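You operate a simulated robot arm through the tools that you are given. There is no shell and no other tool.

You are at the controls of a simulated robot arm. One attempt, no reset.

## Task
Snug wheel nuts T, C and B with the blue 2 Nm wrench.
Fine: the wheel on the bench; stop at each click; wrench back on its rest; leave the other nuts. Set down upright: what you pick out.
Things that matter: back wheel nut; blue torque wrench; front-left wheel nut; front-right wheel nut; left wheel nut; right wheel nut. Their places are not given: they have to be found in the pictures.

Only the result counts: the job must be done as asked and must still hold three seconds after the hand-in. Knocking over, shifting, dropping, spilling or breaking anything else fails it.

## Robot
A 7-joint arm with a two-finger parallel gripper, fixed in place. Base frame: the origin is at the foot of the arm, x ahead of it, y to its left, z up. Readings come in mm, rad, newtons and seconds.
Its first joint turns from -2.897 to 2.897 rad. Payload 4.4 kg.
The tool frame sits at the grasp point between the pads (the TCP): z along the fingers, y along the line on which they close. The tips reach 23 mm beyond it. Largest opening 94 mm; finger width 38, thickness 10; the body of the gripper, 54 by 96 mm, starts 39 mm behind the TCP.
Orientation is that of the tool frame in the base frame, as [roll, pitch, yaw] about the fixed x, y, z axes, in that order (R = Rz(yaw) Ry(pitch) Rx(roll)). With the fingers straight down and closing along the base's y, the tool's x points along the base's -x, its y along +y and its z along -z.

## Interface
- The arm moves only by the tool apply_moves. Its argument "rows" is text: rows parted by semicolons, each of 7 numbers parted by spaces: the closure, from 0 (fully open) to 1 (shut), then the shift along the tool's x, y, z in units of 300 mm (1.0 is 300 mm), then the turn, a rotation vector about the tool's x, y, z in units of 120 degrees (1.0 is 120 degrees). In form: gripper dx dy dz ax ay az; .... A call has 1 to 20 rows; each row is the pose to reach, as a shift and turn from the pose commanded when the call began, along the tool's axes at that moment. A call with a number of a shift or a turn outside -1 to 1 is refused whole. Each row takes 0.2 s and may step no farther than 50 mm and 0.15 rad from the row before; otherwise, or with a gripper value out of range, the whole call is refused. A pose out of reach is approached as far as the arm can. The call stops where the force on the tool passes 40 N (or 10 N more than at its start, if that is more) or the arm is blocked; 0.2 s more then pass. Each finger travels about 72 mm/s and halts on what it meets, pressing with about 32 N; the grip force reading is that of the motor and also rises with nothing between the fingers. The clock runs only during rows and for 0.2 s after the last one: add rows that repeat a pose to give the fingers time. The reply holds the time, the measured pose of the TCP, the force on the tool along the base axes, the opening and the grip force, in the units named above and with some noise, with the torque about the TCP (base axes, N m) and any sound that the robot's microphone picked up.
- Cameras (640 x 400 px; columns grow to the right, rows downward): "scene" is fixed at [47.2, 500.5, 1453.4]; the picture's right is [-0.28, -0.96, 0.00], its down [-0.63, 0.18, -0.75] and it looks along [0.72, -0.21, -0.66] (base axes); focal length 365 px, centre (320, 200). "wrist" rides on the gripper at [86, 16, -75] in the tool frame; the picture's right is [-0.18, 0.98, 0.00], its down [-0.58, -0.11, -0.81] and it looks along [-0.79, -0.15, 0.59] (tool axes); focal length 243 px, centre (320, 200).
- camera(camera): a new picture of that camera. It takes no simulated time.
- locate(camera, pixels): for up to 12 pixels [column, row] of the newest picture of that camera ("zoom" is the newest enlarged one), the place [x, y, z] in the base frame of the surface seen there, good to about 2 mm. It takes no simulated time.
- zoom(camera, box): a new picture of the part [left, top, right, bottom] of that camera's present view, enlarged. It takes no simulated time.
- hand_in(): hands the job in; it is judged then, once.

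Unless the task says otherwise, let go and move clear before handing in.

The tools are called after "Call:" as name(argument=value, ...) on one line, values as JSON. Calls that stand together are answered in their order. apply_moves: Moves the arm, as the interface text tells. Its arguments: {"type":"object","properties":{"rows":{"type":"string"}},"required":["rows"]} The other tools are called the same way: camera (camera) takes a picture; locate (camera, pixels) gives the place of the surface under pixels of a picture; zoom (camera, box) takes an enlarged picture of a part of a camera's view; hand_in () hands the job in.

At the start:

```text
t: 0.0
eef_pos: [499.7, 353.2, 1170.7]
tool_rot: [-3.141, 0.0, 3.142]
ft_force: [-0.8, 0.0, 0.7]
torque: [0.03, -0.01, 0.02]
gripper_width: 93.8
gripper_force: 0.1
```

scene: 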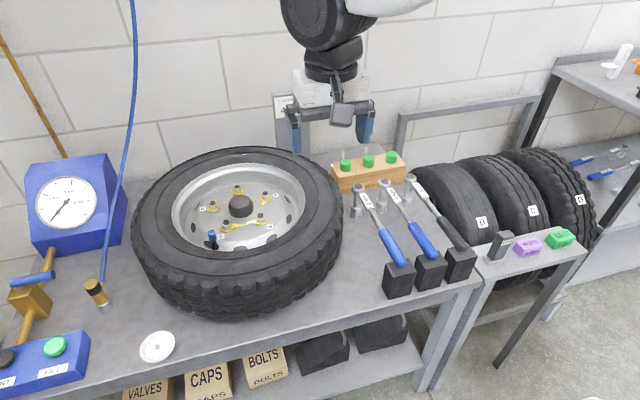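
wrist: 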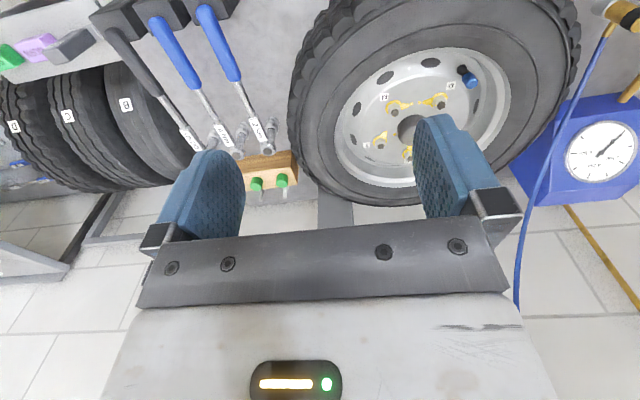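

The scene shows the wheel around (240,215) and three wrenches near (385,235), two with blue handles. I'll zoom in on the wheel nuts and the wrenches to read the labels.

Call:
zoom(camera="scene", box=[170, 150, 310, 260])

Call:
zoom(camera="scene", box=[330, 140, 490, 310])

Call:
zoom(camera="wrist", box=[330, 40, 530, 200])

Call:
zoom(camera="wrist", box=[90, 0, 310, 200])

```text
3.64 times, centred on (240, 205) of scene
```

zoom: 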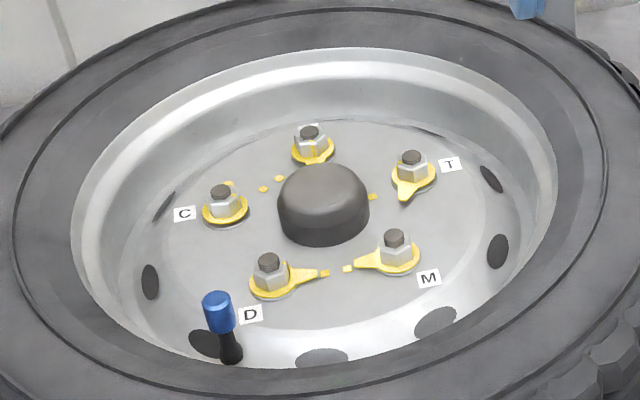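

```text
2.35 times, centred on (410, 225) of scene
```

zoom: 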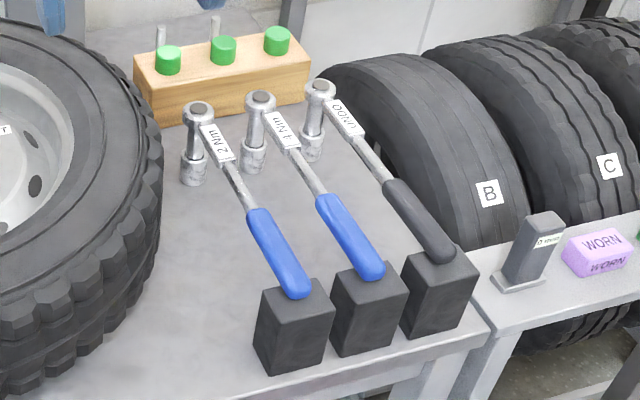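

```text
2.50 times, centred on (430, 120) of wrist
```

zoom: 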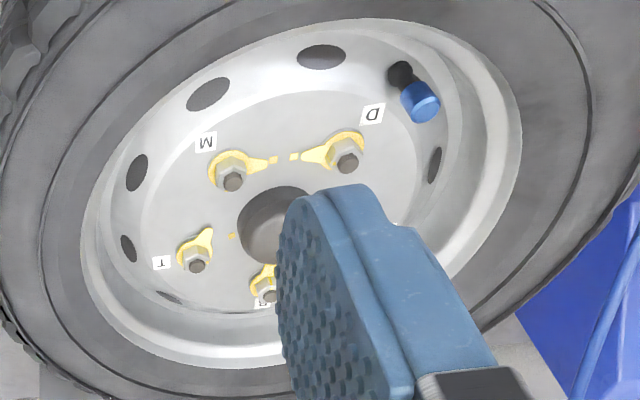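

```text
2.00 times, centred on (200, 100) of wrist
```

zoom: 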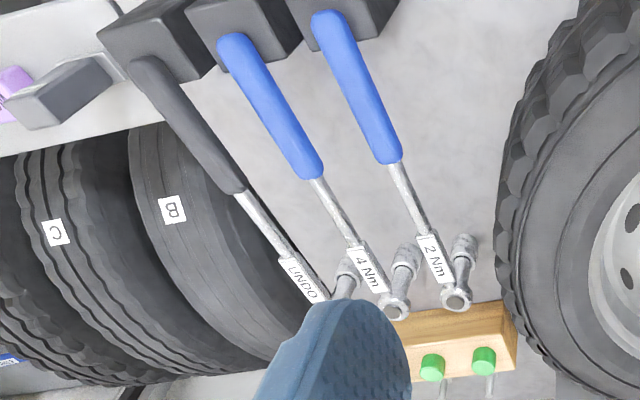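

The 2 Nm blue wrench is the one nearest the wheel. The nuts are labelled C (left), T (right), D and M (front), and the back one is presumably B. I'll zoom the wheel again to locate the nuts.

Call:
zoom(camera="scene", box=[195, 170, 290, 240])

```text
5.71 times, centred on (242, 205) of scene
```

zoom: 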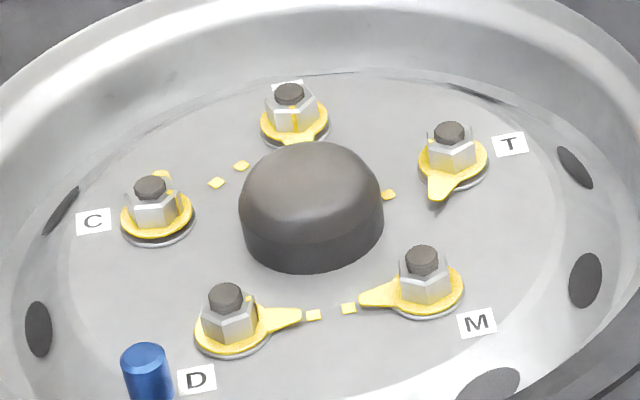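

Call:
locate(camera="zoom", pixels=[[150, 185], [290, 93], [449, 131], [225, 295], [422, 258], [310, 165], [155, 215], [93, 222], [510, 144], [340, 365], [241, 165], [389, 195]])

Call:
zoom(camera="scene", box=[340, 170, 430, 310])

```text
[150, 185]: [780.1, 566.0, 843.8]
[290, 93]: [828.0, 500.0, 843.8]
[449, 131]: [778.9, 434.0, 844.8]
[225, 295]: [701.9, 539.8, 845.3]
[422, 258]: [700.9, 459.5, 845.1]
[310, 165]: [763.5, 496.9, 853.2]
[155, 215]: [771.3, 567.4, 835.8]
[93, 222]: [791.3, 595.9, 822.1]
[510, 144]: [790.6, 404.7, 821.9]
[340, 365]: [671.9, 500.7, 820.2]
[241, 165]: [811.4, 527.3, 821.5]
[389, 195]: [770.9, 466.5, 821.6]
```

```text
2.86 times, centred on (385, 240) of scene
```

zoom: 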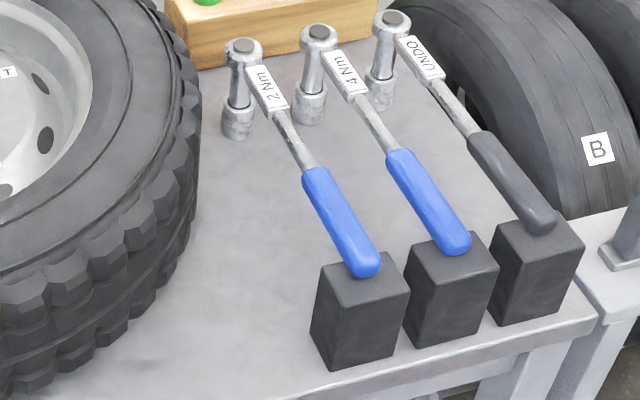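

The nuts' stud tops lie on a circle around roughly (758,500), at z of about 844. Next I'll locate the 2 Nm wrench's head, bar, handle and rest.

Call:
locate(camera="zoom", pixels=[[243, 45], [238, 122], [237, 137], [258, 70], [280, 105], [295, 140], [308, 170], [340, 220], [365, 270], [340, 285], [240, 85], [200, 250]])

Call:
zoom(camera="scene", box=[340, 170, 400, 220])

```text
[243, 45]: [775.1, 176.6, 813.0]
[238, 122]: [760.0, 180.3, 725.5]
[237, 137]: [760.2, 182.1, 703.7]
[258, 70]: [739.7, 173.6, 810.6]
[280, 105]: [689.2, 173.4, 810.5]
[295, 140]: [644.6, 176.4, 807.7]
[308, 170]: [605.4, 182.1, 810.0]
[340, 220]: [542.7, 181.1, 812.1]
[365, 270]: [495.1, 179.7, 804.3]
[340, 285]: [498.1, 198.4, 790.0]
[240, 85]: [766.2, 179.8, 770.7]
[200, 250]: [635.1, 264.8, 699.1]
```

```text
8.00 times, centred on (370, 195) of scene
```

zoom: 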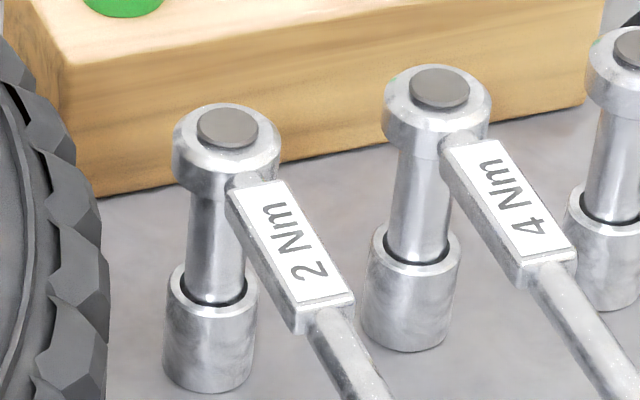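

The wrench lies along -x at y≈178, with its head at x≈771 and socket standing on the bench (z≈700). I'll check the tyre height and the valve so I know the clearance, and measure the nut sizes.

Call:
locate(camera="scene", pixels=[[155, 220], [240, 265], [325, 200], [240, 152], [212, 235], [300, 260], [170, 170], [310, 180], [180, 200], [290, 235], [345, 165], [283, 103]])

Call:
zoom(camera="scene", box=[230, 175, 290, 215])

```text
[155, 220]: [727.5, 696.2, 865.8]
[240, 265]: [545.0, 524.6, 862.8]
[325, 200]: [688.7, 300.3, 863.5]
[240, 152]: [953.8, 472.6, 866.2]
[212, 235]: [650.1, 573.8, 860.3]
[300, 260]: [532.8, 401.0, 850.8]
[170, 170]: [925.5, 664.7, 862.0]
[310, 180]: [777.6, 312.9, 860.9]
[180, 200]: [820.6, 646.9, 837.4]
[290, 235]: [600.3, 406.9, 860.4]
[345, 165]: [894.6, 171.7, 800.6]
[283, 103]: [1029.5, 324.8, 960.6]
```

```text
10.00 times, centred on (260, 195) of scene
```

zoom: 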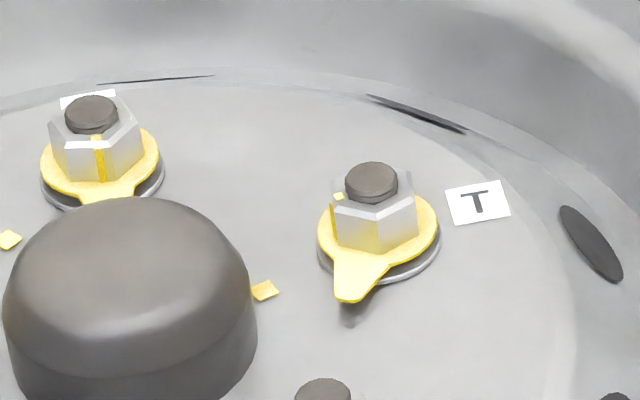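

The tyre top is about z=866, so the wrench bar will sit well above it, at around 925. I'll measure the nut pointers, their marks and the label positions to estimate how far each nut turns.

Call:
locate(camera="zoom", pixels=[[371, 183], [350, 295], [263, 290], [325, 240], [433, 230], [410, 180], [330, 180], [408, 178], [345, 200], [92, 112], [9, 239], [95, 200]])

Call:
locate(camera="scene", pixels=[[343, 215], [342, 230], [340, 240], [385, 187], [412, 190], [432, 178], [401, 260], [430, 255], [368, 160], [345, 155], [388, 285], [440, 270]])

Call:
zoom(camera="scene", box=[200, 180, 260, 220])

```text
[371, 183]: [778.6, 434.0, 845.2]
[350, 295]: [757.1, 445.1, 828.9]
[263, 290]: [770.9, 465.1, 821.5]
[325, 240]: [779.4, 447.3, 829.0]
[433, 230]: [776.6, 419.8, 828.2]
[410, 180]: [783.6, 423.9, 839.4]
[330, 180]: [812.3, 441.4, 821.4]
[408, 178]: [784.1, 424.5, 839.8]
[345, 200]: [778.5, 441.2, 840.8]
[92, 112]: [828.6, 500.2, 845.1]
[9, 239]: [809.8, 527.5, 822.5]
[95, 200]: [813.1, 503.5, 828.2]
```

```text
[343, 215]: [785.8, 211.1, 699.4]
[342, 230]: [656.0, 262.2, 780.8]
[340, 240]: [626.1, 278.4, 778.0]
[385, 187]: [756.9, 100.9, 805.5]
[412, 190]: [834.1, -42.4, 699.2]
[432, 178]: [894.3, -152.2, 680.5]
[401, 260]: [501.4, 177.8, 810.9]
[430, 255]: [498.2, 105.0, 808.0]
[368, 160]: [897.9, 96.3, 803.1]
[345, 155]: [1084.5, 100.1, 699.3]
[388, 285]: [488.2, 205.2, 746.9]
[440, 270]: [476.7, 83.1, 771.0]
```

```text
10.00 times, centred on (230, 200) of scene
```

zoom: 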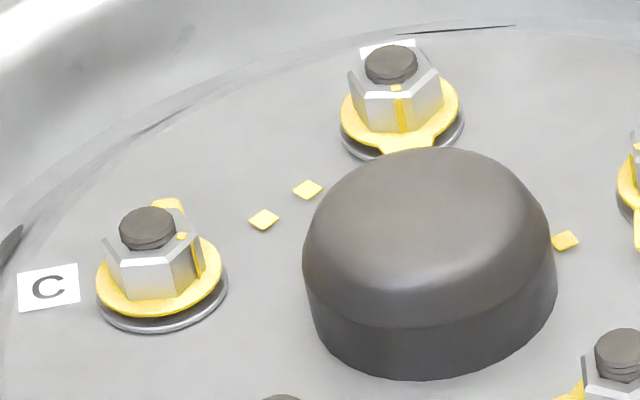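

T's pointer (about 153°) needs roughly 49° clockwise to reach its mark (about 104°), and B's looks similar. I'll locate C's pointer and mark, and B's pointer.

Call:
locate(camera="zoom", pixels=[[148, 228], [168, 203], [264, 219], [307, 189], [391, 64], [405, 145], [385, 150], [428, 145], [155, 300], [210, 270], [110, 262], [395, 120]])

Call:
apply_moves(rows="0 -0.05 -0.073 0.0 0 0 0; 0 -0.15 -0.17 0.0 0 0 0; 0 -0.25 -0.27 0.06 0 0 0; 0 -0.35 -0.36 0.12 0 0 0; 0 -0.43 -0.45 0.2 0 0 0; 0 -0.47 -0.53 0.3 0 0 0; 0 -0.5 -0.584 0.4 0 0 0; 0 -0.5 -0.584 0.5 0 0 0; 0 -0.5 -0.584 0.5 0 0 0")

Call:
camera(camera="wrist")

Call:
camera(camera="scene")

```text
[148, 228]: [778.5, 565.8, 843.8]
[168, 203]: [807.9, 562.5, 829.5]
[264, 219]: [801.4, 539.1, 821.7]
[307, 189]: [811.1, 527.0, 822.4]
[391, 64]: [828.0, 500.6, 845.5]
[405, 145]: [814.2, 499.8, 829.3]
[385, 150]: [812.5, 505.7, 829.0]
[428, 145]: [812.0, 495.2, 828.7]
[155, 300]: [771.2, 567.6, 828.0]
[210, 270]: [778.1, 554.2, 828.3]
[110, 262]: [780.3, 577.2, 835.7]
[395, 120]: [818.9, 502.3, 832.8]
```

```text
t: 2.0
eef_pos: [647.3, 178.2, 1018.9]
tool_rot: [3.141, 0.0, -3.141]
ft_force: [-0.5, -0.1, -0.2]
torque: [0.02, 0.01, -0.03]
gripper_width: 93.8
gripper_force: 0.0
```

```text
taken
```

wrist: 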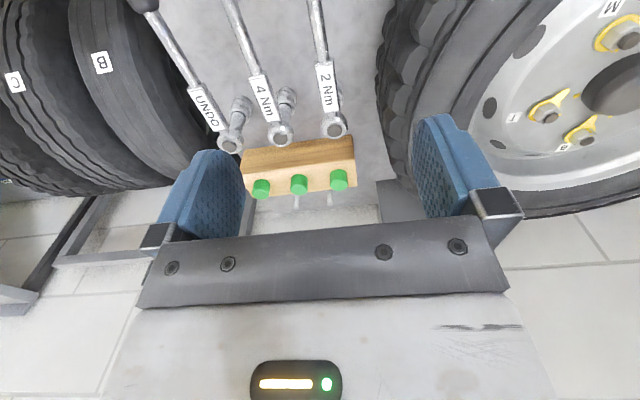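

```text
taken
```

scene: 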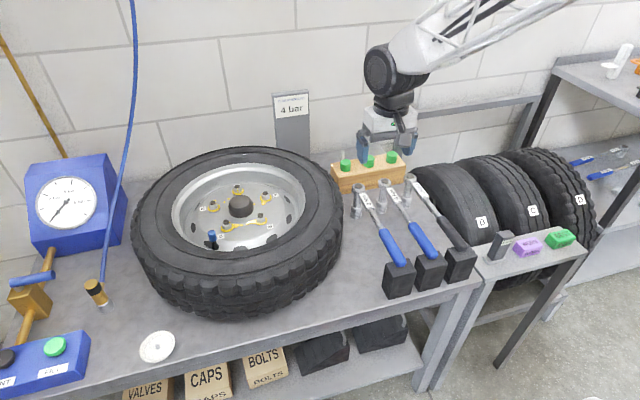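

The wrist view shows T at (513,117) and B at (563,147), so the back nut is B. I'll zoom in on the wrench from here to get its centreline and bar geometry.

Call:
zoom(camera="wrist", box=[270, 0, 400, 150])

```text
2.67 times, centred on (335, 75) of wrist
```

zoom: 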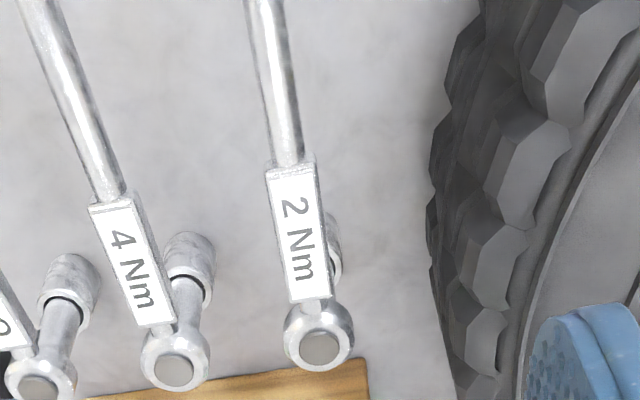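

Call:
locate(camera="zoom", pixels=[[319, 350], [288, 350], [350, 350], [318, 370], [290, 160], [270, 170], [312, 165], [276, 80], [298, 235], [293, 293], [327, 293], [450, 170]])

```text
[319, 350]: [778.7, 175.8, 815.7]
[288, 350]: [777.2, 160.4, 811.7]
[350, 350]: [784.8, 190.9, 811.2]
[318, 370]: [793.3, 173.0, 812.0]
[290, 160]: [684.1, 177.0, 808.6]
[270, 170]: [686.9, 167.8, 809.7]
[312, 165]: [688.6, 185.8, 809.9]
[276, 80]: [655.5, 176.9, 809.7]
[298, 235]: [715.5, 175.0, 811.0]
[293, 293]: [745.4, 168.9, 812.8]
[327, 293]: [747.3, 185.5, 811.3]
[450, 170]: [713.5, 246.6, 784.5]
```

The wrench centreline runs at y≈177, with the head axis at x≈777. I'll close the gripper partway and descend around the bar at x≈650, short of the grip.

Call:
apply_moves(rows="0.5 0 -0.004 0.12 0 0 0; 0.5 -0.005 -0.004 0.27 0 0 0; 0.5 -0.005 -0.004 0.42 0 0 0; 0.5 -0.005 -0.004 0.56 0 0 0; 0.5 -0.005 -0.004 0.66 0 0 0; 0.5 -0.005 -0.004 0.715 0 0 0; 0.5 -0.005 -0.004 0.715 0 0 0")

Call:
camera(camera="wrist")

Call:
zoom(camera="scene", box=[330, 140, 490, 310])

```text
t: 3.6
eef_pos: [651.4, 176.9, 805.7]
tool_rot: [-3.14, -0.001, -3.141]
ft_force: [-0.3, 0.9, 0.1]
torque: [0.02, 0.0, 0.02]
gripper_width: 46.9
gripper_force: 0.0
```

```text
taken
```

wrist: 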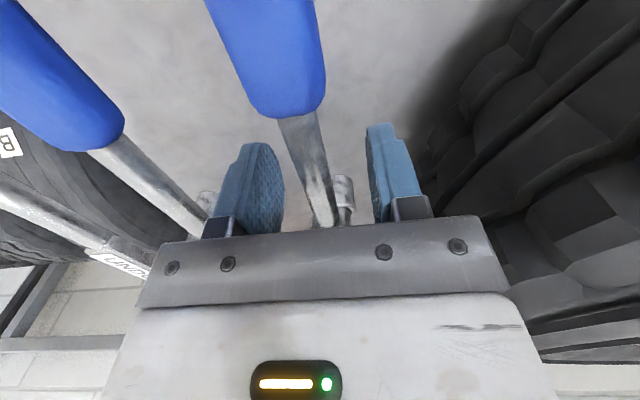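

```text
2.35 times, centred on (410, 225) of scene
```

zoom: 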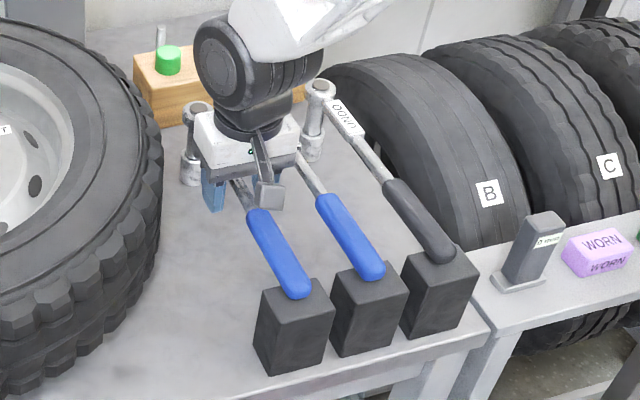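

The bar sits centred between the fingers, with the handle starting just before them at (290,115). I'll close on the bar.

Call:
apply_moves(rows="0.5 0 0 0.008 0 0 0; 1 0 0 0.008 0 0 0; 1 0 0 0.008 0 0 0; 1 0 0 0.008 0 0 0; 1 0 0 0.008 0 0 0")

Call:
apply_moves(rows="1 0 0 -0.01 0 0 0; 1 0 0 -0.02 0 0 0; 1 0 0 -0.02 0 0 0")

Call:
camera(camera="wrist")

Call:
zoom(camera="scene", box=[330, 140, 490, 310])

```text
t: 4.8
eef_pos: [650.6, 176.7, 802.6]
tool_rot: [3.141, 0.0, 3.141]
ft_force: [1.3, -2.2, 2.2]
torque: [-0.04, -0.01, 0.06]
gripper_width: 14.5
gripper_force: 31.5
```

```text
t: 5.6
eef_pos: [650.1, 177.5, 810.2]
tool_rot: [3.141, 0.001, -3.141]
ft_force: [0.2, 0.2, -6.8]
torque: [-0.02, 0.17, 0.02]
gripper_width: 14.7
gripper_force: 31.9
```

```text
taken
```

wrist: 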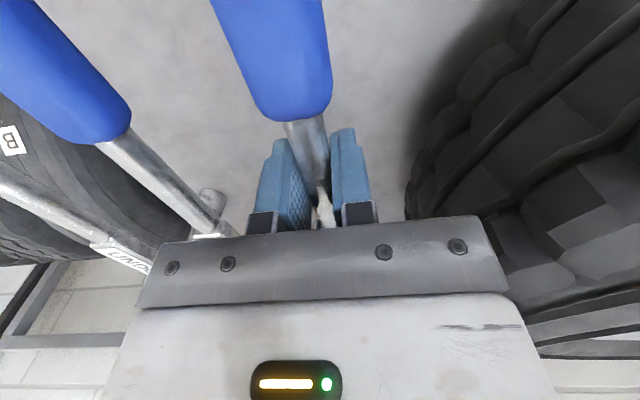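

```text
2.35 times, centred on (410, 225) of scene
```

zoom: 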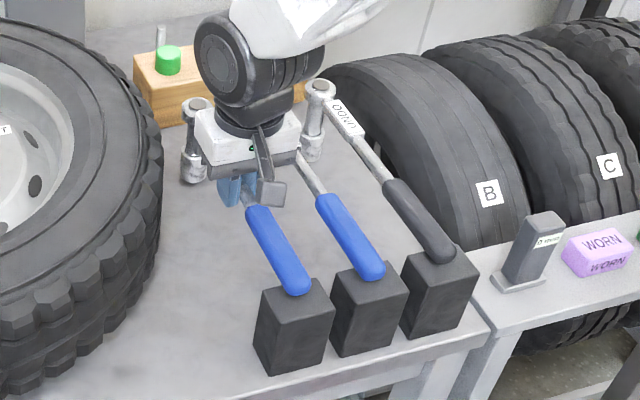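

Lifted, the wrench weighs about 6.8 N and reads only 0.17 Nm about the TCP, so its balance point is some 25 mm ahead of the grip. The grip is good, so I'll raise it straight up to clear the tyre.

Call:
apply_moves(rows="1 0 0 -0.08 0 0 0; 1 0 0 -0.2 0 0 0; 1 0 0 -0.33 0 0 0; 1 0 0 -0.46 0 0 0; 1 0 0 -0.58 0 0 0; 1 0 0 -0.64 0 0 0; 1 0 0 -0.64 0 0 0")

Call:
camera(camera="scene")

Call:
camera(camera="wrist")

```text
t: 7.2
eef_pos: [650.8, 177.0, 1002.1]
tool_rot: [-3.141, 0.0, 3.142]
ft_force: [-0.5, -0.2, -5.4]
torque: [-0.05, 0.14, 0.0]
gripper_width: 14.6
gripper_force: 32.0
```

```text
taken
```

scene: 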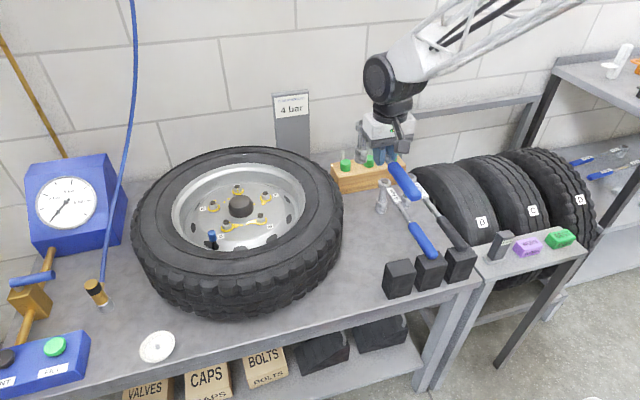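

```text
taken
```

wrist: 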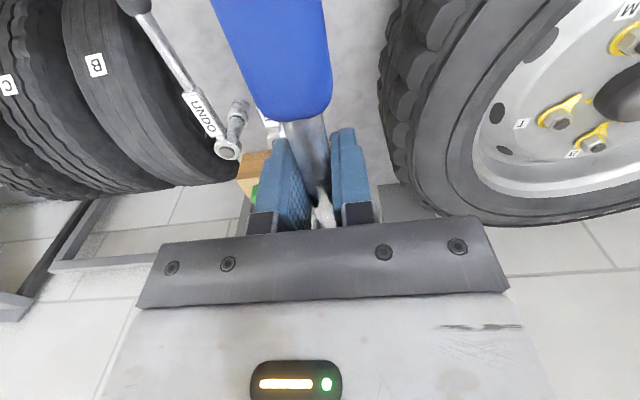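

The wrench is up and the other wrenches are undisturbed. I'll check that it's level and measure head and socket position relative to the TCP at (651,177,1002).

Call:
zoom(camera="scene", box=[340, 100, 440, 210])

```text
3.64 times, centred on (390, 155) of scene
```

zoom: 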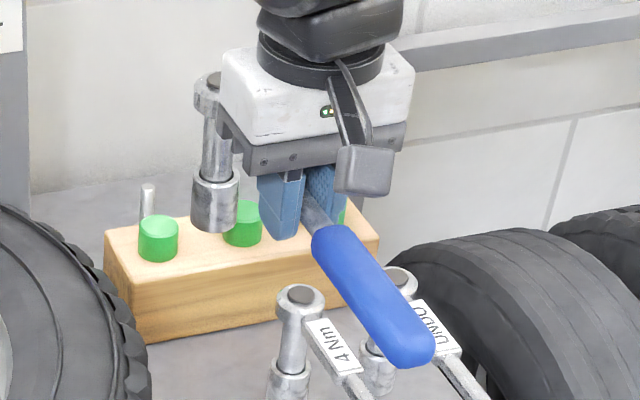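

Call:
locate(camera="zoom", pixels=[[213, 82], [214, 218], [214, 228], [193, 205], [237, 205], [335, 240], [375, 300], [420, 350], [420, 335], [198, 95], [160, 225], [245, 212]])

```text
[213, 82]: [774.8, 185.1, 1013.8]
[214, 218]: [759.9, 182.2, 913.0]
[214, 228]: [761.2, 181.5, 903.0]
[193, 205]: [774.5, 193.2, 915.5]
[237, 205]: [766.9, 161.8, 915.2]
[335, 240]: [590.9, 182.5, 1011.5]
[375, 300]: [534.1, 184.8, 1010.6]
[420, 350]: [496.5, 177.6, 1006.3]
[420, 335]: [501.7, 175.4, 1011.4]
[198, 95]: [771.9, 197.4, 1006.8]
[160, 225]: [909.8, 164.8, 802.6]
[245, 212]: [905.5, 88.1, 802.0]
```

The wrench is level, and the socket axis is at TCP +(125.5, 0.4) with its bottom about 101 mm below the TCP. The nuts fit a pentagon of radius 69.5 about (758.5,500), so I'll move the socket over T at (779.5,434), staying high.

Call:
apply_moves(rows="1 0 0.07 0 0 0 0; 1 0 0.2 0 0 0 0; 1 0 0.34 0 0 0 0; 1 0 0.48 0 0 0 0; 1 -0.005 0.62 0 0 0 0; 1 -0.0107 0.74 0 0 0 0; 1 -0.0107 0.82 0 0 0 0; 1 -0.0107 0.855 0 0 0 0; 1 -0.0107 0.855 0 0 0 0; 1 -0.0107 0.855 0 0 0 0")

Call:
zoom(camera="scene", box=[190, 90, 330, 220])

Call:
camera(camera="wrist")

```text
t: 9.4
eef_pos: [656.2, 434.6, 1001.1]
tool_rot: [-3.141, 0.002, -3.14]
ft_force: [0.7, 0.2, -6.4]
torque: [0.03, 0.14, 0.02]
gripper_width: 14.5
gripper_force: 31.6
```

```text
3.08 times, centred on (260, 155) of scene
```

zoom: 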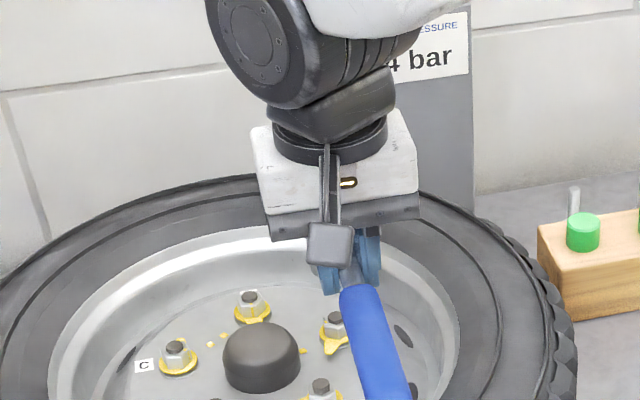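

```text
taken
```

wrist: 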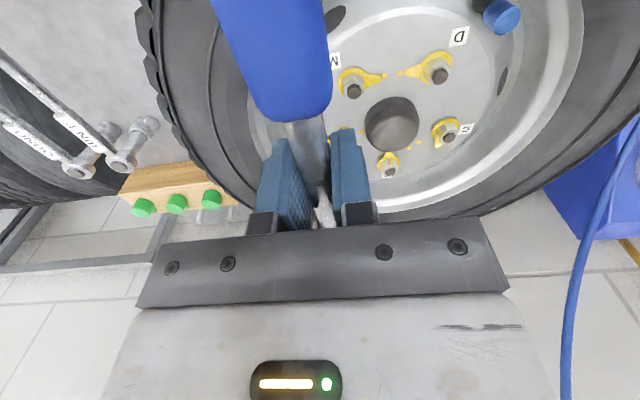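

The head is hidden behind the gripper in both views, so I'll depend on numbers. I'll hold still and take readings to average out the pose noise.

Call:
apply_moves(rows="1 0 0 0 0 0 0")

Call:
apply_moves(rows="1 0 0 0 0 0 0")

Call:
apply_moves(rows="1 0 0 0 0 0 0")

```text
t: 9.8
eef_pos: [655.1, 433.5, 1000.6]
tool_rot: [3.14, 0.001, 3.142]
ft_force: [0.2, -0.2, -6.6]
torque: [0.02, 0.11, 0.04]
gripper_width: 14.6
gripper_force: 31.4
```

```text
t: 10.2
eef_pos: [655.8, 433.7, 1000.8]
tool_rot: [-3.141, -0.001, -3.14]
ft_force: [0.0, 0.2, -5.8]
torque: [-0.04, 0.14, 0.0]
gripper_width: 14.5
gripper_force: 32.4
```

```text
t: 10.6
eef_pos: [656.3, 433.6, 1000.9]
tool_rot: [-3.14, 0.001, 3.141]
ft_force: [0.4, 0.6, -6.3]
torque: [-0.01, 0.14, 0.01]
gripper_width: 14.7
gripper_force: 31.8
```

The averaged pose is (655.8, 433.9, 1000.8), about 1.5 mm far in x. I'll correct by -1.2 mm and lower so the socket sits just above the stud.

Call:
apply_moves(rows="1 0.004 0 0.04 0 0 0; 1 0.004 0 0.09 0 0 0; 1 0.004 0 0.13 0 0 0; 1 0.004 0 0.15 0 0 0; 1 0.004 0 0.15 0 0 0; 1 0.004 0 0.15 0 0 0")

Call:
zoom(camera="scene", box=[190, 120, 330, 250])

Call:
camera(camera="wrist")

```text
t: 12.0
eef_pos: [653.6, 432.6, 954.7]
tool_rot: [-3.141, 0.001, -3.141]
ft_force: [-0.6, 0.2, -6.5]
torque: [0.01, 0.15, 0.04]
gripper_width: 14.6
gripper_force: 32.3
```

```text
3.08 times, centred on (260, 185) of scene
```

zoom: 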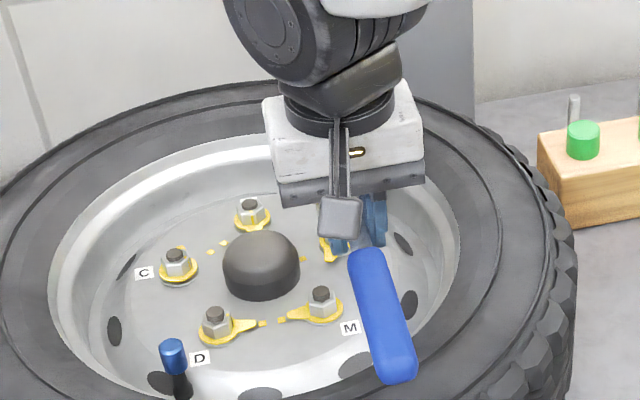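

```text
taken
```

wrist: 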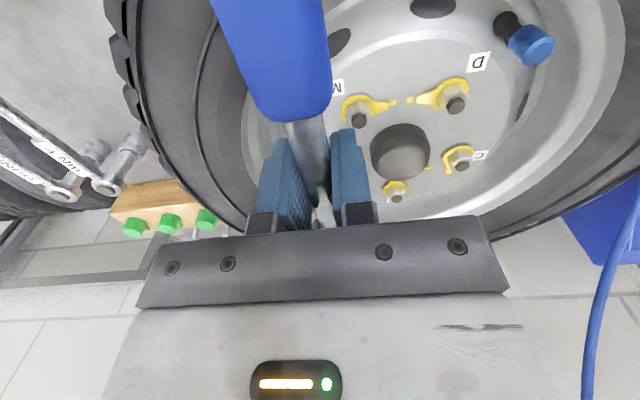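

The handle clears the wheel and the socket should be about 8 mm above T's stud. I'll lower in small steps and watch the vertical force.

Call:
apply_moves(rows="1 0 0 0.006 0 0 0; 1 0 0 0.013 0 0 0; 1 0 0 0.02 0 0 0; 1 0 0 0.02 0 0 0")

Call:
apply_moves(rows="1 0 0 0.006 0 0 0; 1 0 0 0.013 0 0 0; 1 0 0 0.013 0 0 0")

```text
t: 13.0
eef_pos: [653.6, 433.1, 949.2]
tool_rot: [-3.141, -0.001, 3.14]
ft_force: [-0.8, 1.0, -6.3]
torque: [0.02, 0.15, 0.0]
gripper_width: 14.5
gripper_force: 32.0
```

```text
t: 13.8
eef_pos: [653.4, 432.4, 945.4]
tool_rot: [3.141, -0.001, -3.141]
ft_force: [-0.1, 0.0, -6.2]
torque: [0.03, 0.12, 0.0]
gripper_width: 14.6
gripper_force: 32.6
```

There's no contact yet at z=945, and the averaged position is (653.5, 432.7), slightly low in y. I'll apply a small correction and continue down.

Call:
apply_moves(rows="1 -0.002 0.003 0 0 0 0; 1 -0.002 0.003 0.005 0 0 0; 1 -0.002 0.003 0.01 0 0 0; 1 -0.002 0.003 0.01 0 0 0")

Call:
apply_moves(rows="1 0 0 0.005 0 0 0; 1 0 0 0.01 0 0 0; 1 0 0 0.01 0 0 0")

```text
t: 14.8
eef_pos: [653.9, 433.7, 943.7]
tool_rot: [-3.141, 0.0, -3.141]
ft_force: [-0.4, -0.2, -5.1]
torque: [0.02, 0.09, -0.01]
gripper_width: 14.9
gripper_force: 32.2
```

```text
t: 15.6
eef_pos: [655.2, 434.2, 941.1]
tool_rot: [-3.14, 0.0, 3.141]
ft_force: [3.0, -0.1, 0.4]
torque: [0.02, -1.15, -0.01]
gripper_width: 14.3
gripper_force: 32.6
```

Contact at z≈941 means the stud is inside the socket and the nut's top edge is touching. The +3 N in x suggests the socket sits slightly too far toward -x. I'll lift 1 mm, shift +1.5 mm in x, and press again.

Call:
apply_moves(rows="1 0 0 -0.005 0 0 0; 1 -0.005 0 -0.005 0 0 0; 1 -0.005 0 0 0 0 0; 1 -0.005 0 0 0 0 0")

Call:
apply_moves(rows="1 0 0 0.003 0 0 0; 1 0 0 0.006 0 0 0; 1 0 0 0.006 0 0 0")

```text
t: 16.6
eef_pos: [654.5, 433.3, 940.8]
tool_rot: [3.141, 0.002, -3.14]
ft_force: [0.0, 1.0, -5.6]
torque: [-0.02, 0.13, 0.0]
gripper_width: 14.5
gripper_force: 31.6
```

```text
t: 17.4
eef_pos: [655.9, 434.1, 939.6]
tool_rot: [-3.141, 0.0, 3.141]
ft_force: [-0.6, -0.6, -5.9]
torque: [-0.01, 0.11, -0.03]
gripper_width: 14.4
gripper_force: 32.4
```

The contact has cleared and the socket is passing over the nut, with z=939.6 and no contact force. I'll keep lowering.

Call:
apply_moves(rows="1 0 0 0.004 0 0 0; 1 0 0 0.008 0 0 0; 1 0 0 0.008 0 0 0")

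Call:
apply_moves(rows="1 0 0 0.004 0 0 0; 1 0 0 0.008 0 0 0; 1 0 0 0.008 0 0 0")

Call:
apply_moves(rows="1 0 0 0.004 0 0 0; 1 0 0 0.008 0 0 0; 1 0 0 0.008 0 0 0")

```text
t: 18.2
eef_pos: [655.3, 433.6, 937.9]
tool_rot: [-3.141, -0.001, -3.142]
ft_force: [0.6, -0.4, -6.1]
torque: [0.0, 0.13, -0.01]
gripper_width: 14.2
gripper_force: 32.1
```

```text
t: 19.0
eef_pos: [655.6, 434.8, 934.8]
tool_rot: [3.141, 0.001, -3.141]
ft_force: [0.6, -0.1, -5.4]
torque: [0.01, 0.14, -0.02]
gripper_width: 14.4
gripper_force: 31.9
```

```text
t: 19.8
eef_pos: [655.1, 434.1, 931.6]
tool_rot: [3.14, -0.001, 3.142]
ft_force: [0.1, -0.5, -6.3]
torque: [0.02, 0.16, 0.0]
gripper_width: 14.6
gripper_force: 32.1
```

The socket bottom is at about 830 and still sliding down freely, next to the washer at about 828.5. I'll lower gently until it seats.

Call:
apply_moves(rows="1 0 0 0.003 0 0 0; 1 0 0 0.005 0 0 0; 1 0 0 0.005 0 0 0")

Call:
apply_moves(rows="1 0 0 0.003 0 0 0; 1 0 0 0.005 0 0 0; 1 0 0 0.005 0 0 0")

```text
t: 20.6
eef_pos: [655.1, 433.9, 929.5]
tool_rot: [-3.141, 0.001, -3.141]
ft_force: [0.0, -0.1, -6.3]
torque: [0.04, 0.14, 0.0]
gripper_width: 14.4
gripper_force: 33.0
```

```text
t: 21.4
eef_pos: [654.9, 435.0, 928.2]
tool_rot: [-3.141, 0.001, 3.141]
ft_force: [-0.5, 0.4, -5.7]
torque: [0.02, 0.15, 0.0]
gripper_width: 14.7
gripper_force: 31.4
```

The socket bottom now reads about 827 with no resistance, around 13 mm over the nut. I'll test engagement with a 4° clockwise turn about the nut axis, using a 125 mm pivot.

Call:
apply_moves(rows="1 -0.00025 0.01454 0 0 0 0.016667; 1 -0.001 0.02907 0 0 0 0.033333; 1 -0.001 0.02907 0 0 0 0.033333")

```text
t: 22.2
eef_pos: [655.2, 442.9, 929.1]
tool_rot: [-3.141, 0.0, 3.072]
ft_force: [0.0, -0.5, -5.1]
torque: [-0.02, 0.11, 0.0]
gripper_width: 14.6
gripper_force: 31.8
```

No resistance over 4° yet. I'll turn 6° more, then look at T's pointer.

Call:
apply_moves(rows="1 -0.00025 0.01454 0 0 0 0.016667; 1 -0.001 0.02907 0 0 0 0.033333; 1 -0.00228 0.04356 0 0 0 0.05; 1 -0.00228 0.04356 0 0 0 0.05")

Call:
zoom(camera="scene", box=[230, 165, 310, 225])

Call:
camera(camera="wrist")

```text
t: 23.2
eef_pos: [657.4, 457.1, 930.2]
tool_rot: [-3.141, -0.002, 2.967]
ft_force: [0.9, -0.4, -6.1]
torque: [0.03, 0.14, 0.29]
gripper_width: 14.6
gripper_force: 32.1
```

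```text
6.67 times, centred on (270, 195) of scene
```

zoom: 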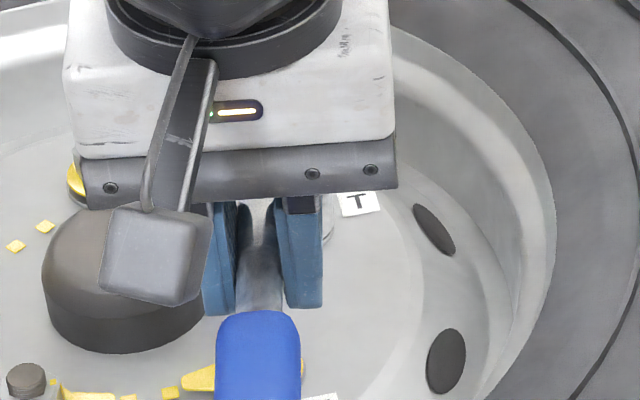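

```text
taken
```

wrist: 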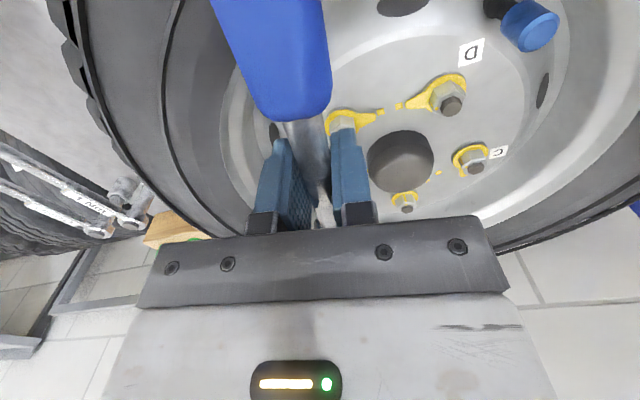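

There's 0.29 Nm about z now, so the socket has taken up on the nut. I'll continue clockwise in small steps, watching torque and sound.

Call:
apply_moves(rows="1 -0.00025 0.01454 0.002 0 0 0.016667; 1 -0.001 0.02907 0.003 0 0 0.033333; 1 -0.001 0.02907 0.003 0 0 0.033333")

Call:
apply_moves(rows="1 -0.00025 0.01454 0 0 0 0.016667; 1 -0.001 0.02907 0 0 0 0.033333; 1 -0.001 0.02907 0 0 0 0.033333")

```text
t: 24.0
eef_pos: [658.6, 464.2, 928.4]
tool_rot: [3.141, 0.001, 2.898]
ft_force: [-0.1, -0.8, -6.4]
torque: [0.02, 0.11, 0.57]
gripper_width: 14.8
gripper_force: 32.1
```

```text
t: 24.8
eef_pos: [660.5, 472.2, 928.3]
tool_rot: [-3.14, -0.001, 2.828]
ft_force: [10.7, -3.2, -7.1]
torque: [-0.17, -0.62, 0.6]
gripper_width: 14.8
gripper_force: 31.8
```

The 11 N force is radial, with the tool pulling outward, so my pivot radius is about 1 mm long; the nut's running torque is about 0.6 Nm. I'll ease in toward the nut by 1.2 mm before continuing.

Call:
apply_moves(rows="1 -0.002 0 0 0 0 0; 1 -0.004 0 0 0 0 0; 1 -0.004 0 0 0 0 0")

```text
t: 25.6
eef_pos: [662.7, 472.5, 927.4]
tool_rot: [3.14, 0.0, 2.828]
ft_force: [0.2, -0.2, -5.9]
torque: [0.02, 0.1, 0.5]
gripper_width: 14.2
gripper_force: 32.2
```

The radial force is gone with a pivot radius of about 123.5 mm, and torque holds at 0.5 Nm. I'll continue clockwise in 4° calls.

Call:
apply_moves(rows="1 -0.00025 0.01437 0 0 0 0.016667; 1 -0.001 0.02872 0 0 0 0.033333; 1 -0.001 0.02872 0 0 0 0.033333")

Call:
apply_moves(rows="1 -0.00025 0.01437 0 0 0 0.016667; 1 -0.001 0.02872 0 0 0 0.033333; 1 -0.001 0.02872 0 0 0 0.033333")

```text
t: 26.4
eef_pos: [665.6, 481.9, 928.5]
tool_rot: [3.141, 0.0, 2.758]
ft_force: [-0.3, -0.2, -6.9]
torque: [0.04, 0.1, 0.71]
gripper_width: 14.6
gripper_force: 32.0
```

```text
t: 27.2
eef_pos: [669.3, 487.7, 928.7]
tool_rot: [-3.14, -0.001, 2.689]
ft_force: [-0.5, -0.8, -5.9]
torque: [0.04, 0.11, 0.93]
gripper_width: 14.6
gripper_force: 31.7
```

Torque is rising steadily, 0.71 then 0.93 Nm, with negligible side force. I'll continue.

Call:
apply_moves(rows="1 -0.00025 0.01437 0 0 0 0.016667; 1 -0.001 0.02872 0 0 0 0.033333; 1 -0.001 0.02872 0 0 0 0.033333")

Call:
apply_moves(rows="1 -0.00025 0.01437 0 0 0 0.016667; 1 -0.001 0.02872 0 0 0 0.033333; 1 -0.001 0.02872 0 0 0 0.033333")

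```text
t: 28.0
eef_pos: [672.6, 495.7, 928.7]
tool_rot: [-3.141, -0.001, 2.619]
ft_force: [0.1, -0.4, -5.7]
torque: [0.1, 0.11, 1.0]
gripper_width: 14.5
gripper_force: 31.7
```

```text
t: 28.8
eef_pos: [679.1, 503.1, 927.7]
tool_rot: [-3.141, 0.0, 2.549]
ft_force: [-2.1, 1.3, -5.7]
torque: [0.1, 0.22, 1.18]
gripper_width: 14.7
gripper_force: 31.5
```

Torque is 1.18 Nm at heading 146°, with only a slight inward push. I'll continue in 2° to 3° steps with a tiny outward correction.

Call:
apply_moves(rows="1 0.001 0.01437 0 0 0 0.016667; 1 0.0005 0.02155 0 0 0 0.025; 1 0.0005 0.02155 0 0 0 0.025")

Call:
apply_moves(rows="1 -0.00006 0.00718 0 0 0 0.008333; 1 -0.00025 0.01437 0 0 0 0.016667; 1 -0.00025 0.01437 0 0 0 0.016667")

```text
t: 29.6
eef_pos: [680.6, 509.4, 928.3]
tool_rot: [-3.14, -0.001, 2.494]
ft_force: [0.1, -0.5, -6.6]
torque: [0.1, 0.15, 1.28]
gripper_width: 15.0
gripper_force: 32.3
```

```text
t: 30.4
eef_pos: [684.6, 512.2, 928.7]
tool_rot: [-3.141, -0.001, 2.46]
ft_force: [-0.4, -0.2, -6.6]
torque: [0.06, 0.15, 1.26]
gripper_width: 15.0
gripper_force: 32.1
```

Torque is about 1.27 Nm at heading 141°, and the opening has crept to 15.0 mm, so the grip couple may be saturating. I'll check the view and continue 2° at a time.

Call:
apply_moves(rows="1 -0.00006 0.00718 0 0 0 0.008333; 1 -0.00025 0.01437 0 0 0 0.016667; 1 -0.00025 0.01437 0 0 0 0.016667")

Call:
camera(camera="wrist")

Call:
camera(camera="scene")

```text
t: 31.2
eef_pos: [687.6, 515.4, 928.5]
tool_rot: [3.141, -0.001, 2.426]
ft_force: [-0.7, -0.3, -7.3]
torque: [0.03, 0.2, 1.26]
gripper_width: 15.5
gripper_force: 32.1
```

```text
taken
```

wrist: 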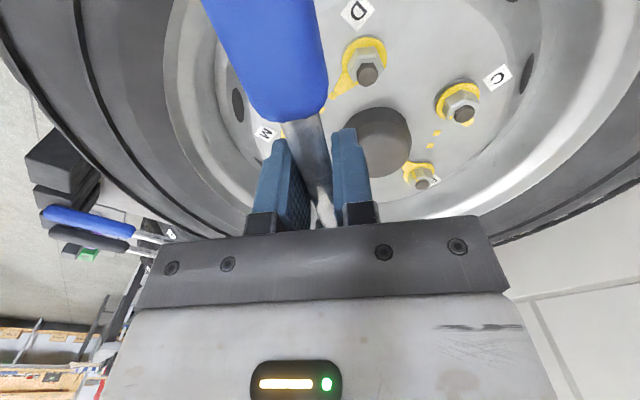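

```text
taken
```

scene: 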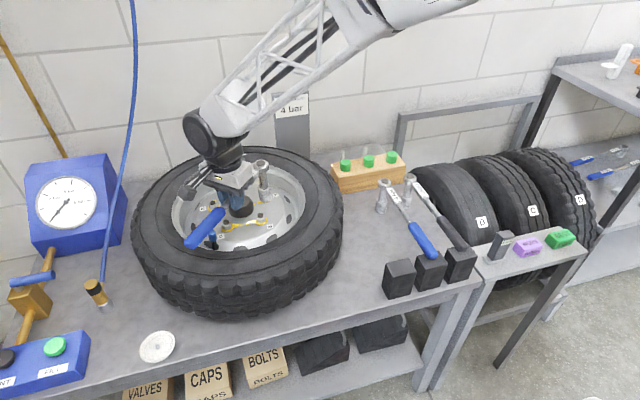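

The pad couple has saturated at about 1.26 Nm, with the bar yawing about 1.5° in the pads. I'll supply the rest with tangential force by pushing along tool +y in small steps without further yaw.

Call:
apply_moves(rows="1 0 0.004 0 0 0 0; 1 0 0.008 0 0 0 0; 1 0 0.008 0 0 0 0")

```text
t: 32.0
eef_pos: [688.4, 517.1, 929.2]
tool_rot: [3.142, 0.0, 2.427]
ft_force: [0.1, 0.0, -6.6]
torque: [0.05, 0.24, 1.29]
gripper_width: 15.2
gripper_force: 31.6
```

The tangential force is still nil and torque is steady at 1.29 Nm, so the nut is following. I'll continue combining push and yaw in 1° to 2° steps.

Call:
apply_moves(rows="1 0 0.007 0 0 0 0; 1 0 0.014 0 0 0 0; 1 0 0.014 0 0 0 0")

```text
t: 32.8
eef_pos: [690.8, 519.7, 928.7]
tool_rot: [-3.139, 0.0, 2.426]
ft_force: [-4.2, 2.1, -7.6]
torque: [0.35, 0.59, 1.24]
gripper_width: 15.2
gripper_force: 31.9
```

The extra force is now mostly radial and the couple is unchanged, so the fingers may be floating sideways on the bar. I'll look at finger positions in the wrist view.

Call:
camera(camera="wrist")

Call:
zoom(camera="scene", box=[170, 130, 310, 260])

```text
taken
```

wrist: 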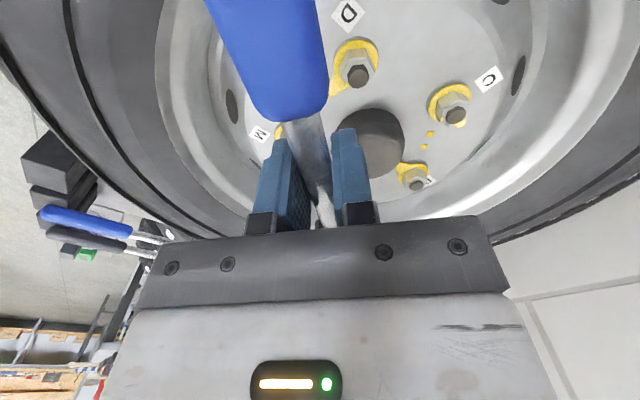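

```text
3.08 times, centred on (240, 195) of scene
```

zoom: 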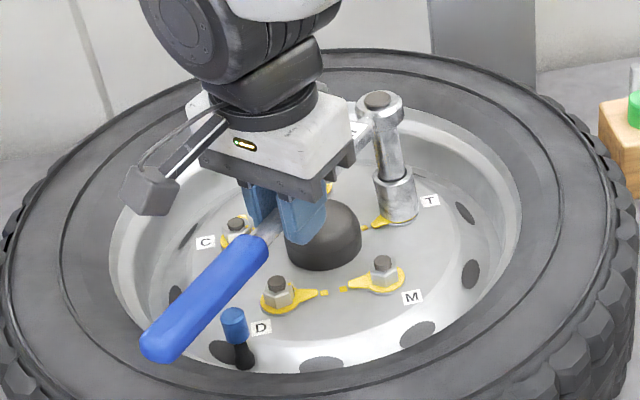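

T's pointer is now near its mark, around (365,227) in the zoom. I'll zoom in closer on it and the head.

Call:
zoom(camera="scene", box=[230, 145, 290, 215])

```text
5.71 times, centred on (260, 180) of scene
```

zoom: 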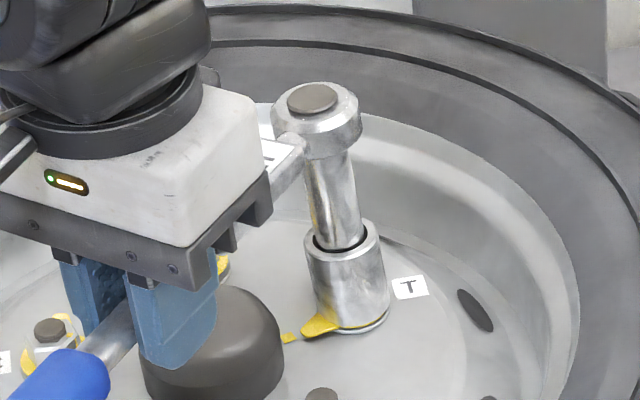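

The pointer at (310,330) is nearly at the mark (290,338). The extension looks slightly tilted, so I'll measure it.

Call:
locate(camera="zoom", pixels=[[312, 97], [345, 300], [310, 328], [290, 338], [305, 240], [378, 240], [312, 290], [386, 290], [270, 110], [362, 110], [342, 245], [350, 325]])

```text
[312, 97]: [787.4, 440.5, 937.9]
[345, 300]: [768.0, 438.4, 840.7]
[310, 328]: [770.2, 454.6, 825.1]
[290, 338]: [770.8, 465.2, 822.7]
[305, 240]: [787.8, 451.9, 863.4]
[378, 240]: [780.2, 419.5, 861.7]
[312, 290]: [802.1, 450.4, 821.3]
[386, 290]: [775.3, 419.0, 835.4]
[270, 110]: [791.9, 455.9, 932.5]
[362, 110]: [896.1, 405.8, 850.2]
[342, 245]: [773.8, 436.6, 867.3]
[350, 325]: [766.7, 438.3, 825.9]
```

The head is displaced by about (8,6.5) mm from the nut axis, so the wrench is rolling over in the pads because the thin round bar can't carry the sideways load. The fix is to regrip farther back on the thick handle for a longer lever. First I'll undo the sideways push to stand the wrench upright.

Call:
apply_moves(rows="1 0 -0.008 0 0 0 0; 1 0 -0.016 0 0 0 0; 1 0 -0.022 0 0 0 0; 1 0 -0.022 0 0 0 0")

Call:
zoom(camera="scene", box=[230, 145, 290, 215])

```text
t: 33.8
eef_pos: [686.2, 516.3, 928.9]
tool_rot: [3.141, 0.001, 2.426]
ft_force: [1.1, 1.0, -5.5]
torque: [0.1, 0.02, 1.15]
gripper_width: 15.5
gripper_force: 31.4
```

```text
5.71 times, centred on (260, 180) of scene
```

zoom: 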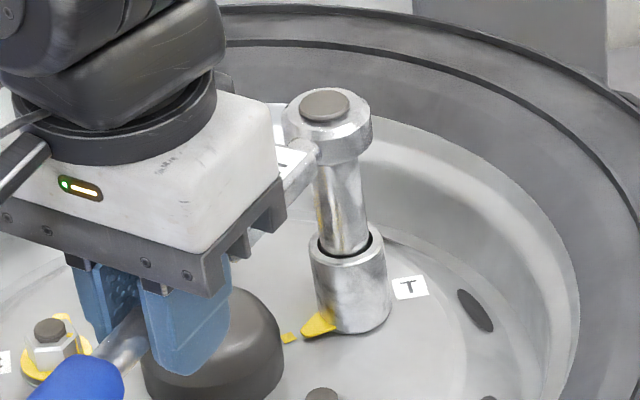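

The wrench stands upright again. I'll unload the couple with a small back-turn, then lift off to return it to its rest for a regrip.

Call:
apply_moves(rows="1 -0.00006 -0.00718 0 0 0 -0.008333; 1 -0.00025 -0.01437 0 0 0 -0.016667; 1 -0.00025 -0.01437 0 0 0 -0.016667")

```text
t: 34.6
eef_pos: [683.7, 511.7, 927.5]
tool_rot: [-3.14, 0.001, 2.462]
ft_force: [0.8, 1.2, -5.0]
torque: [0.12, -0.01, 0.56]
gripper_width: 14.9
gripper_force: 31.9
```

The couple has dropped to 0.56 Nm. I'll back off one more degree and lift clear slowly.

Call:
apply_moves(rows="1 -0.0001 -0.0108 0 0 0 -0.0125; 1 -0.0001 -0.0108 0 0 0 -0.0125")

Call:
apply_moves(rows="1 0 0 -0.01 0 0 0; 1 0 0 -0.02 0 0 0; 1 0 0 -0.03 0 0 0; 1 0 0 -0.045 0 0 0; 1 0 0 -0.07 0 0 0; 1 0 0 -0.07 0 0 0")

Call:
zoom(camera="scene", box=[170, 120, 310, 250])

```text
t: 35.2
eef_pos: [681.1, 509.9, 927.9]
tool_rot: [3.141, 0.0, 2.487]
ft_force: [0.6, 0.3, -5.5]
torque: [0.11, 0.04, 0.07]
gripper_width: 14.5
gripper_force: 31.7
```

```text
t: 36.6
eef_pos: [682.4, 509.6, 948.0]
tool_rot: [3.141, -0.001, 2.488]
ft_force: [0.5, -0.5, -6.1]
torque: [0.09, 0.1, -0.02]
gripper_width: 14.7
gripper_force: 32.2
```

```text
3.08 times, centred on (240, 185) of scene
```

zoom: 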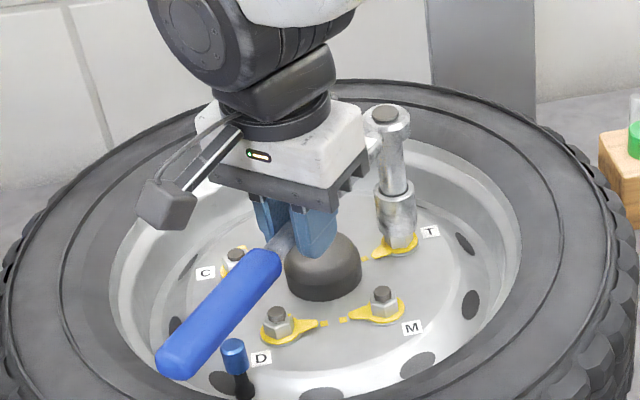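

The socket is clear of the nut. I'll rise to about 1003 and rotate the tool back to yaw 180°.

Call:
apply_moves(rows="1 0 0 -0.06 0 0 0; 1 0 0 -0.13 0 0 0; 1 0 0 -0.183 0 0 -0.04; 1 0 0 -0.183 0 0 -0.1; 1 0 0 -0.183 0 0 -0.16; 1 0 0 -0.183 0 0 -0.22; 1 0 0 -0.183 0 0 -0.28; 1 0 0 -0.183 0 0 -0.3121; 1 0 0 -0.183 0 0 -0.3121")

Call:
zoom(camera="scene", box=[200, 165, 300, 225])

```text
t: 38.6
eef_pos: [680.3, 509.6, 1003.8]
tool_rot: [-3.14, -0.002, -3.141]
ft_force: [-0.5, 0.9, -5.9]
torque: [0.02, 0.12, 0.01]
gripper_width: 14.6
gripper_force: 31.9
```

```text
6.40 times, centred on (250, 195) of scene
```

zoom: 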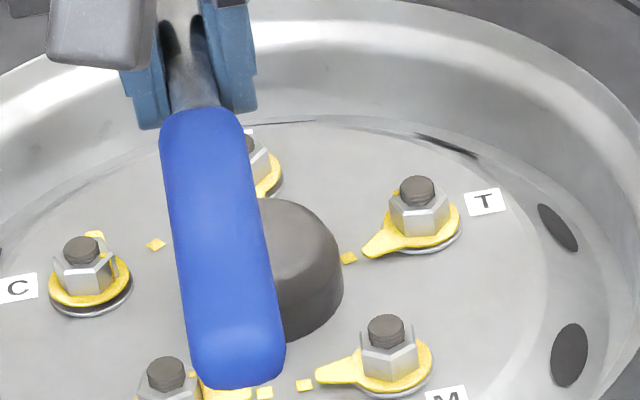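

T's pointer now points almost at its mark, tip (372,250) against mark (349,258). I'll measure the remaining angle before returning the wrench.

Call:
locate(camera="zoom", pixels=[[417, 188], [370, 250], [349, 258], [90, 235], [380, 235]])

Call:
apply_moves(rows="1 0.02 -0.08 0 0 0 0; 1 0.04 -0.22 0 0 0 0; 1 0.06 -0.37 0 0 0 0; 1 0.08 -0.52 0 0 0 0; 1 0.099 -0.67 0 0 0 0; 1 0.099 -0.82 0 0 0 0; 1 0.099 -0.95 0 0 0 0; 1 0.099 -1.0 0 0 0 0; 1 0.099 -1.0 0 0 0 0")

```text
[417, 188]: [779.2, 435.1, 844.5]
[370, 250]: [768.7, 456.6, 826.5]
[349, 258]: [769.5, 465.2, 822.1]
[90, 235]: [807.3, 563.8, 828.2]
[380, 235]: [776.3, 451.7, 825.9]
```

```text
t: 40.6
eef_pos: [651.2, 209.2, 1004.5]
tool_rot: [3.141, -0.001, 3.139]
ft_force: [0.6, -0.1, -6.6]
torque: [0.0, 0.14, 0.01]
gripper_width: 14.5
gripper_force: 31.2
```

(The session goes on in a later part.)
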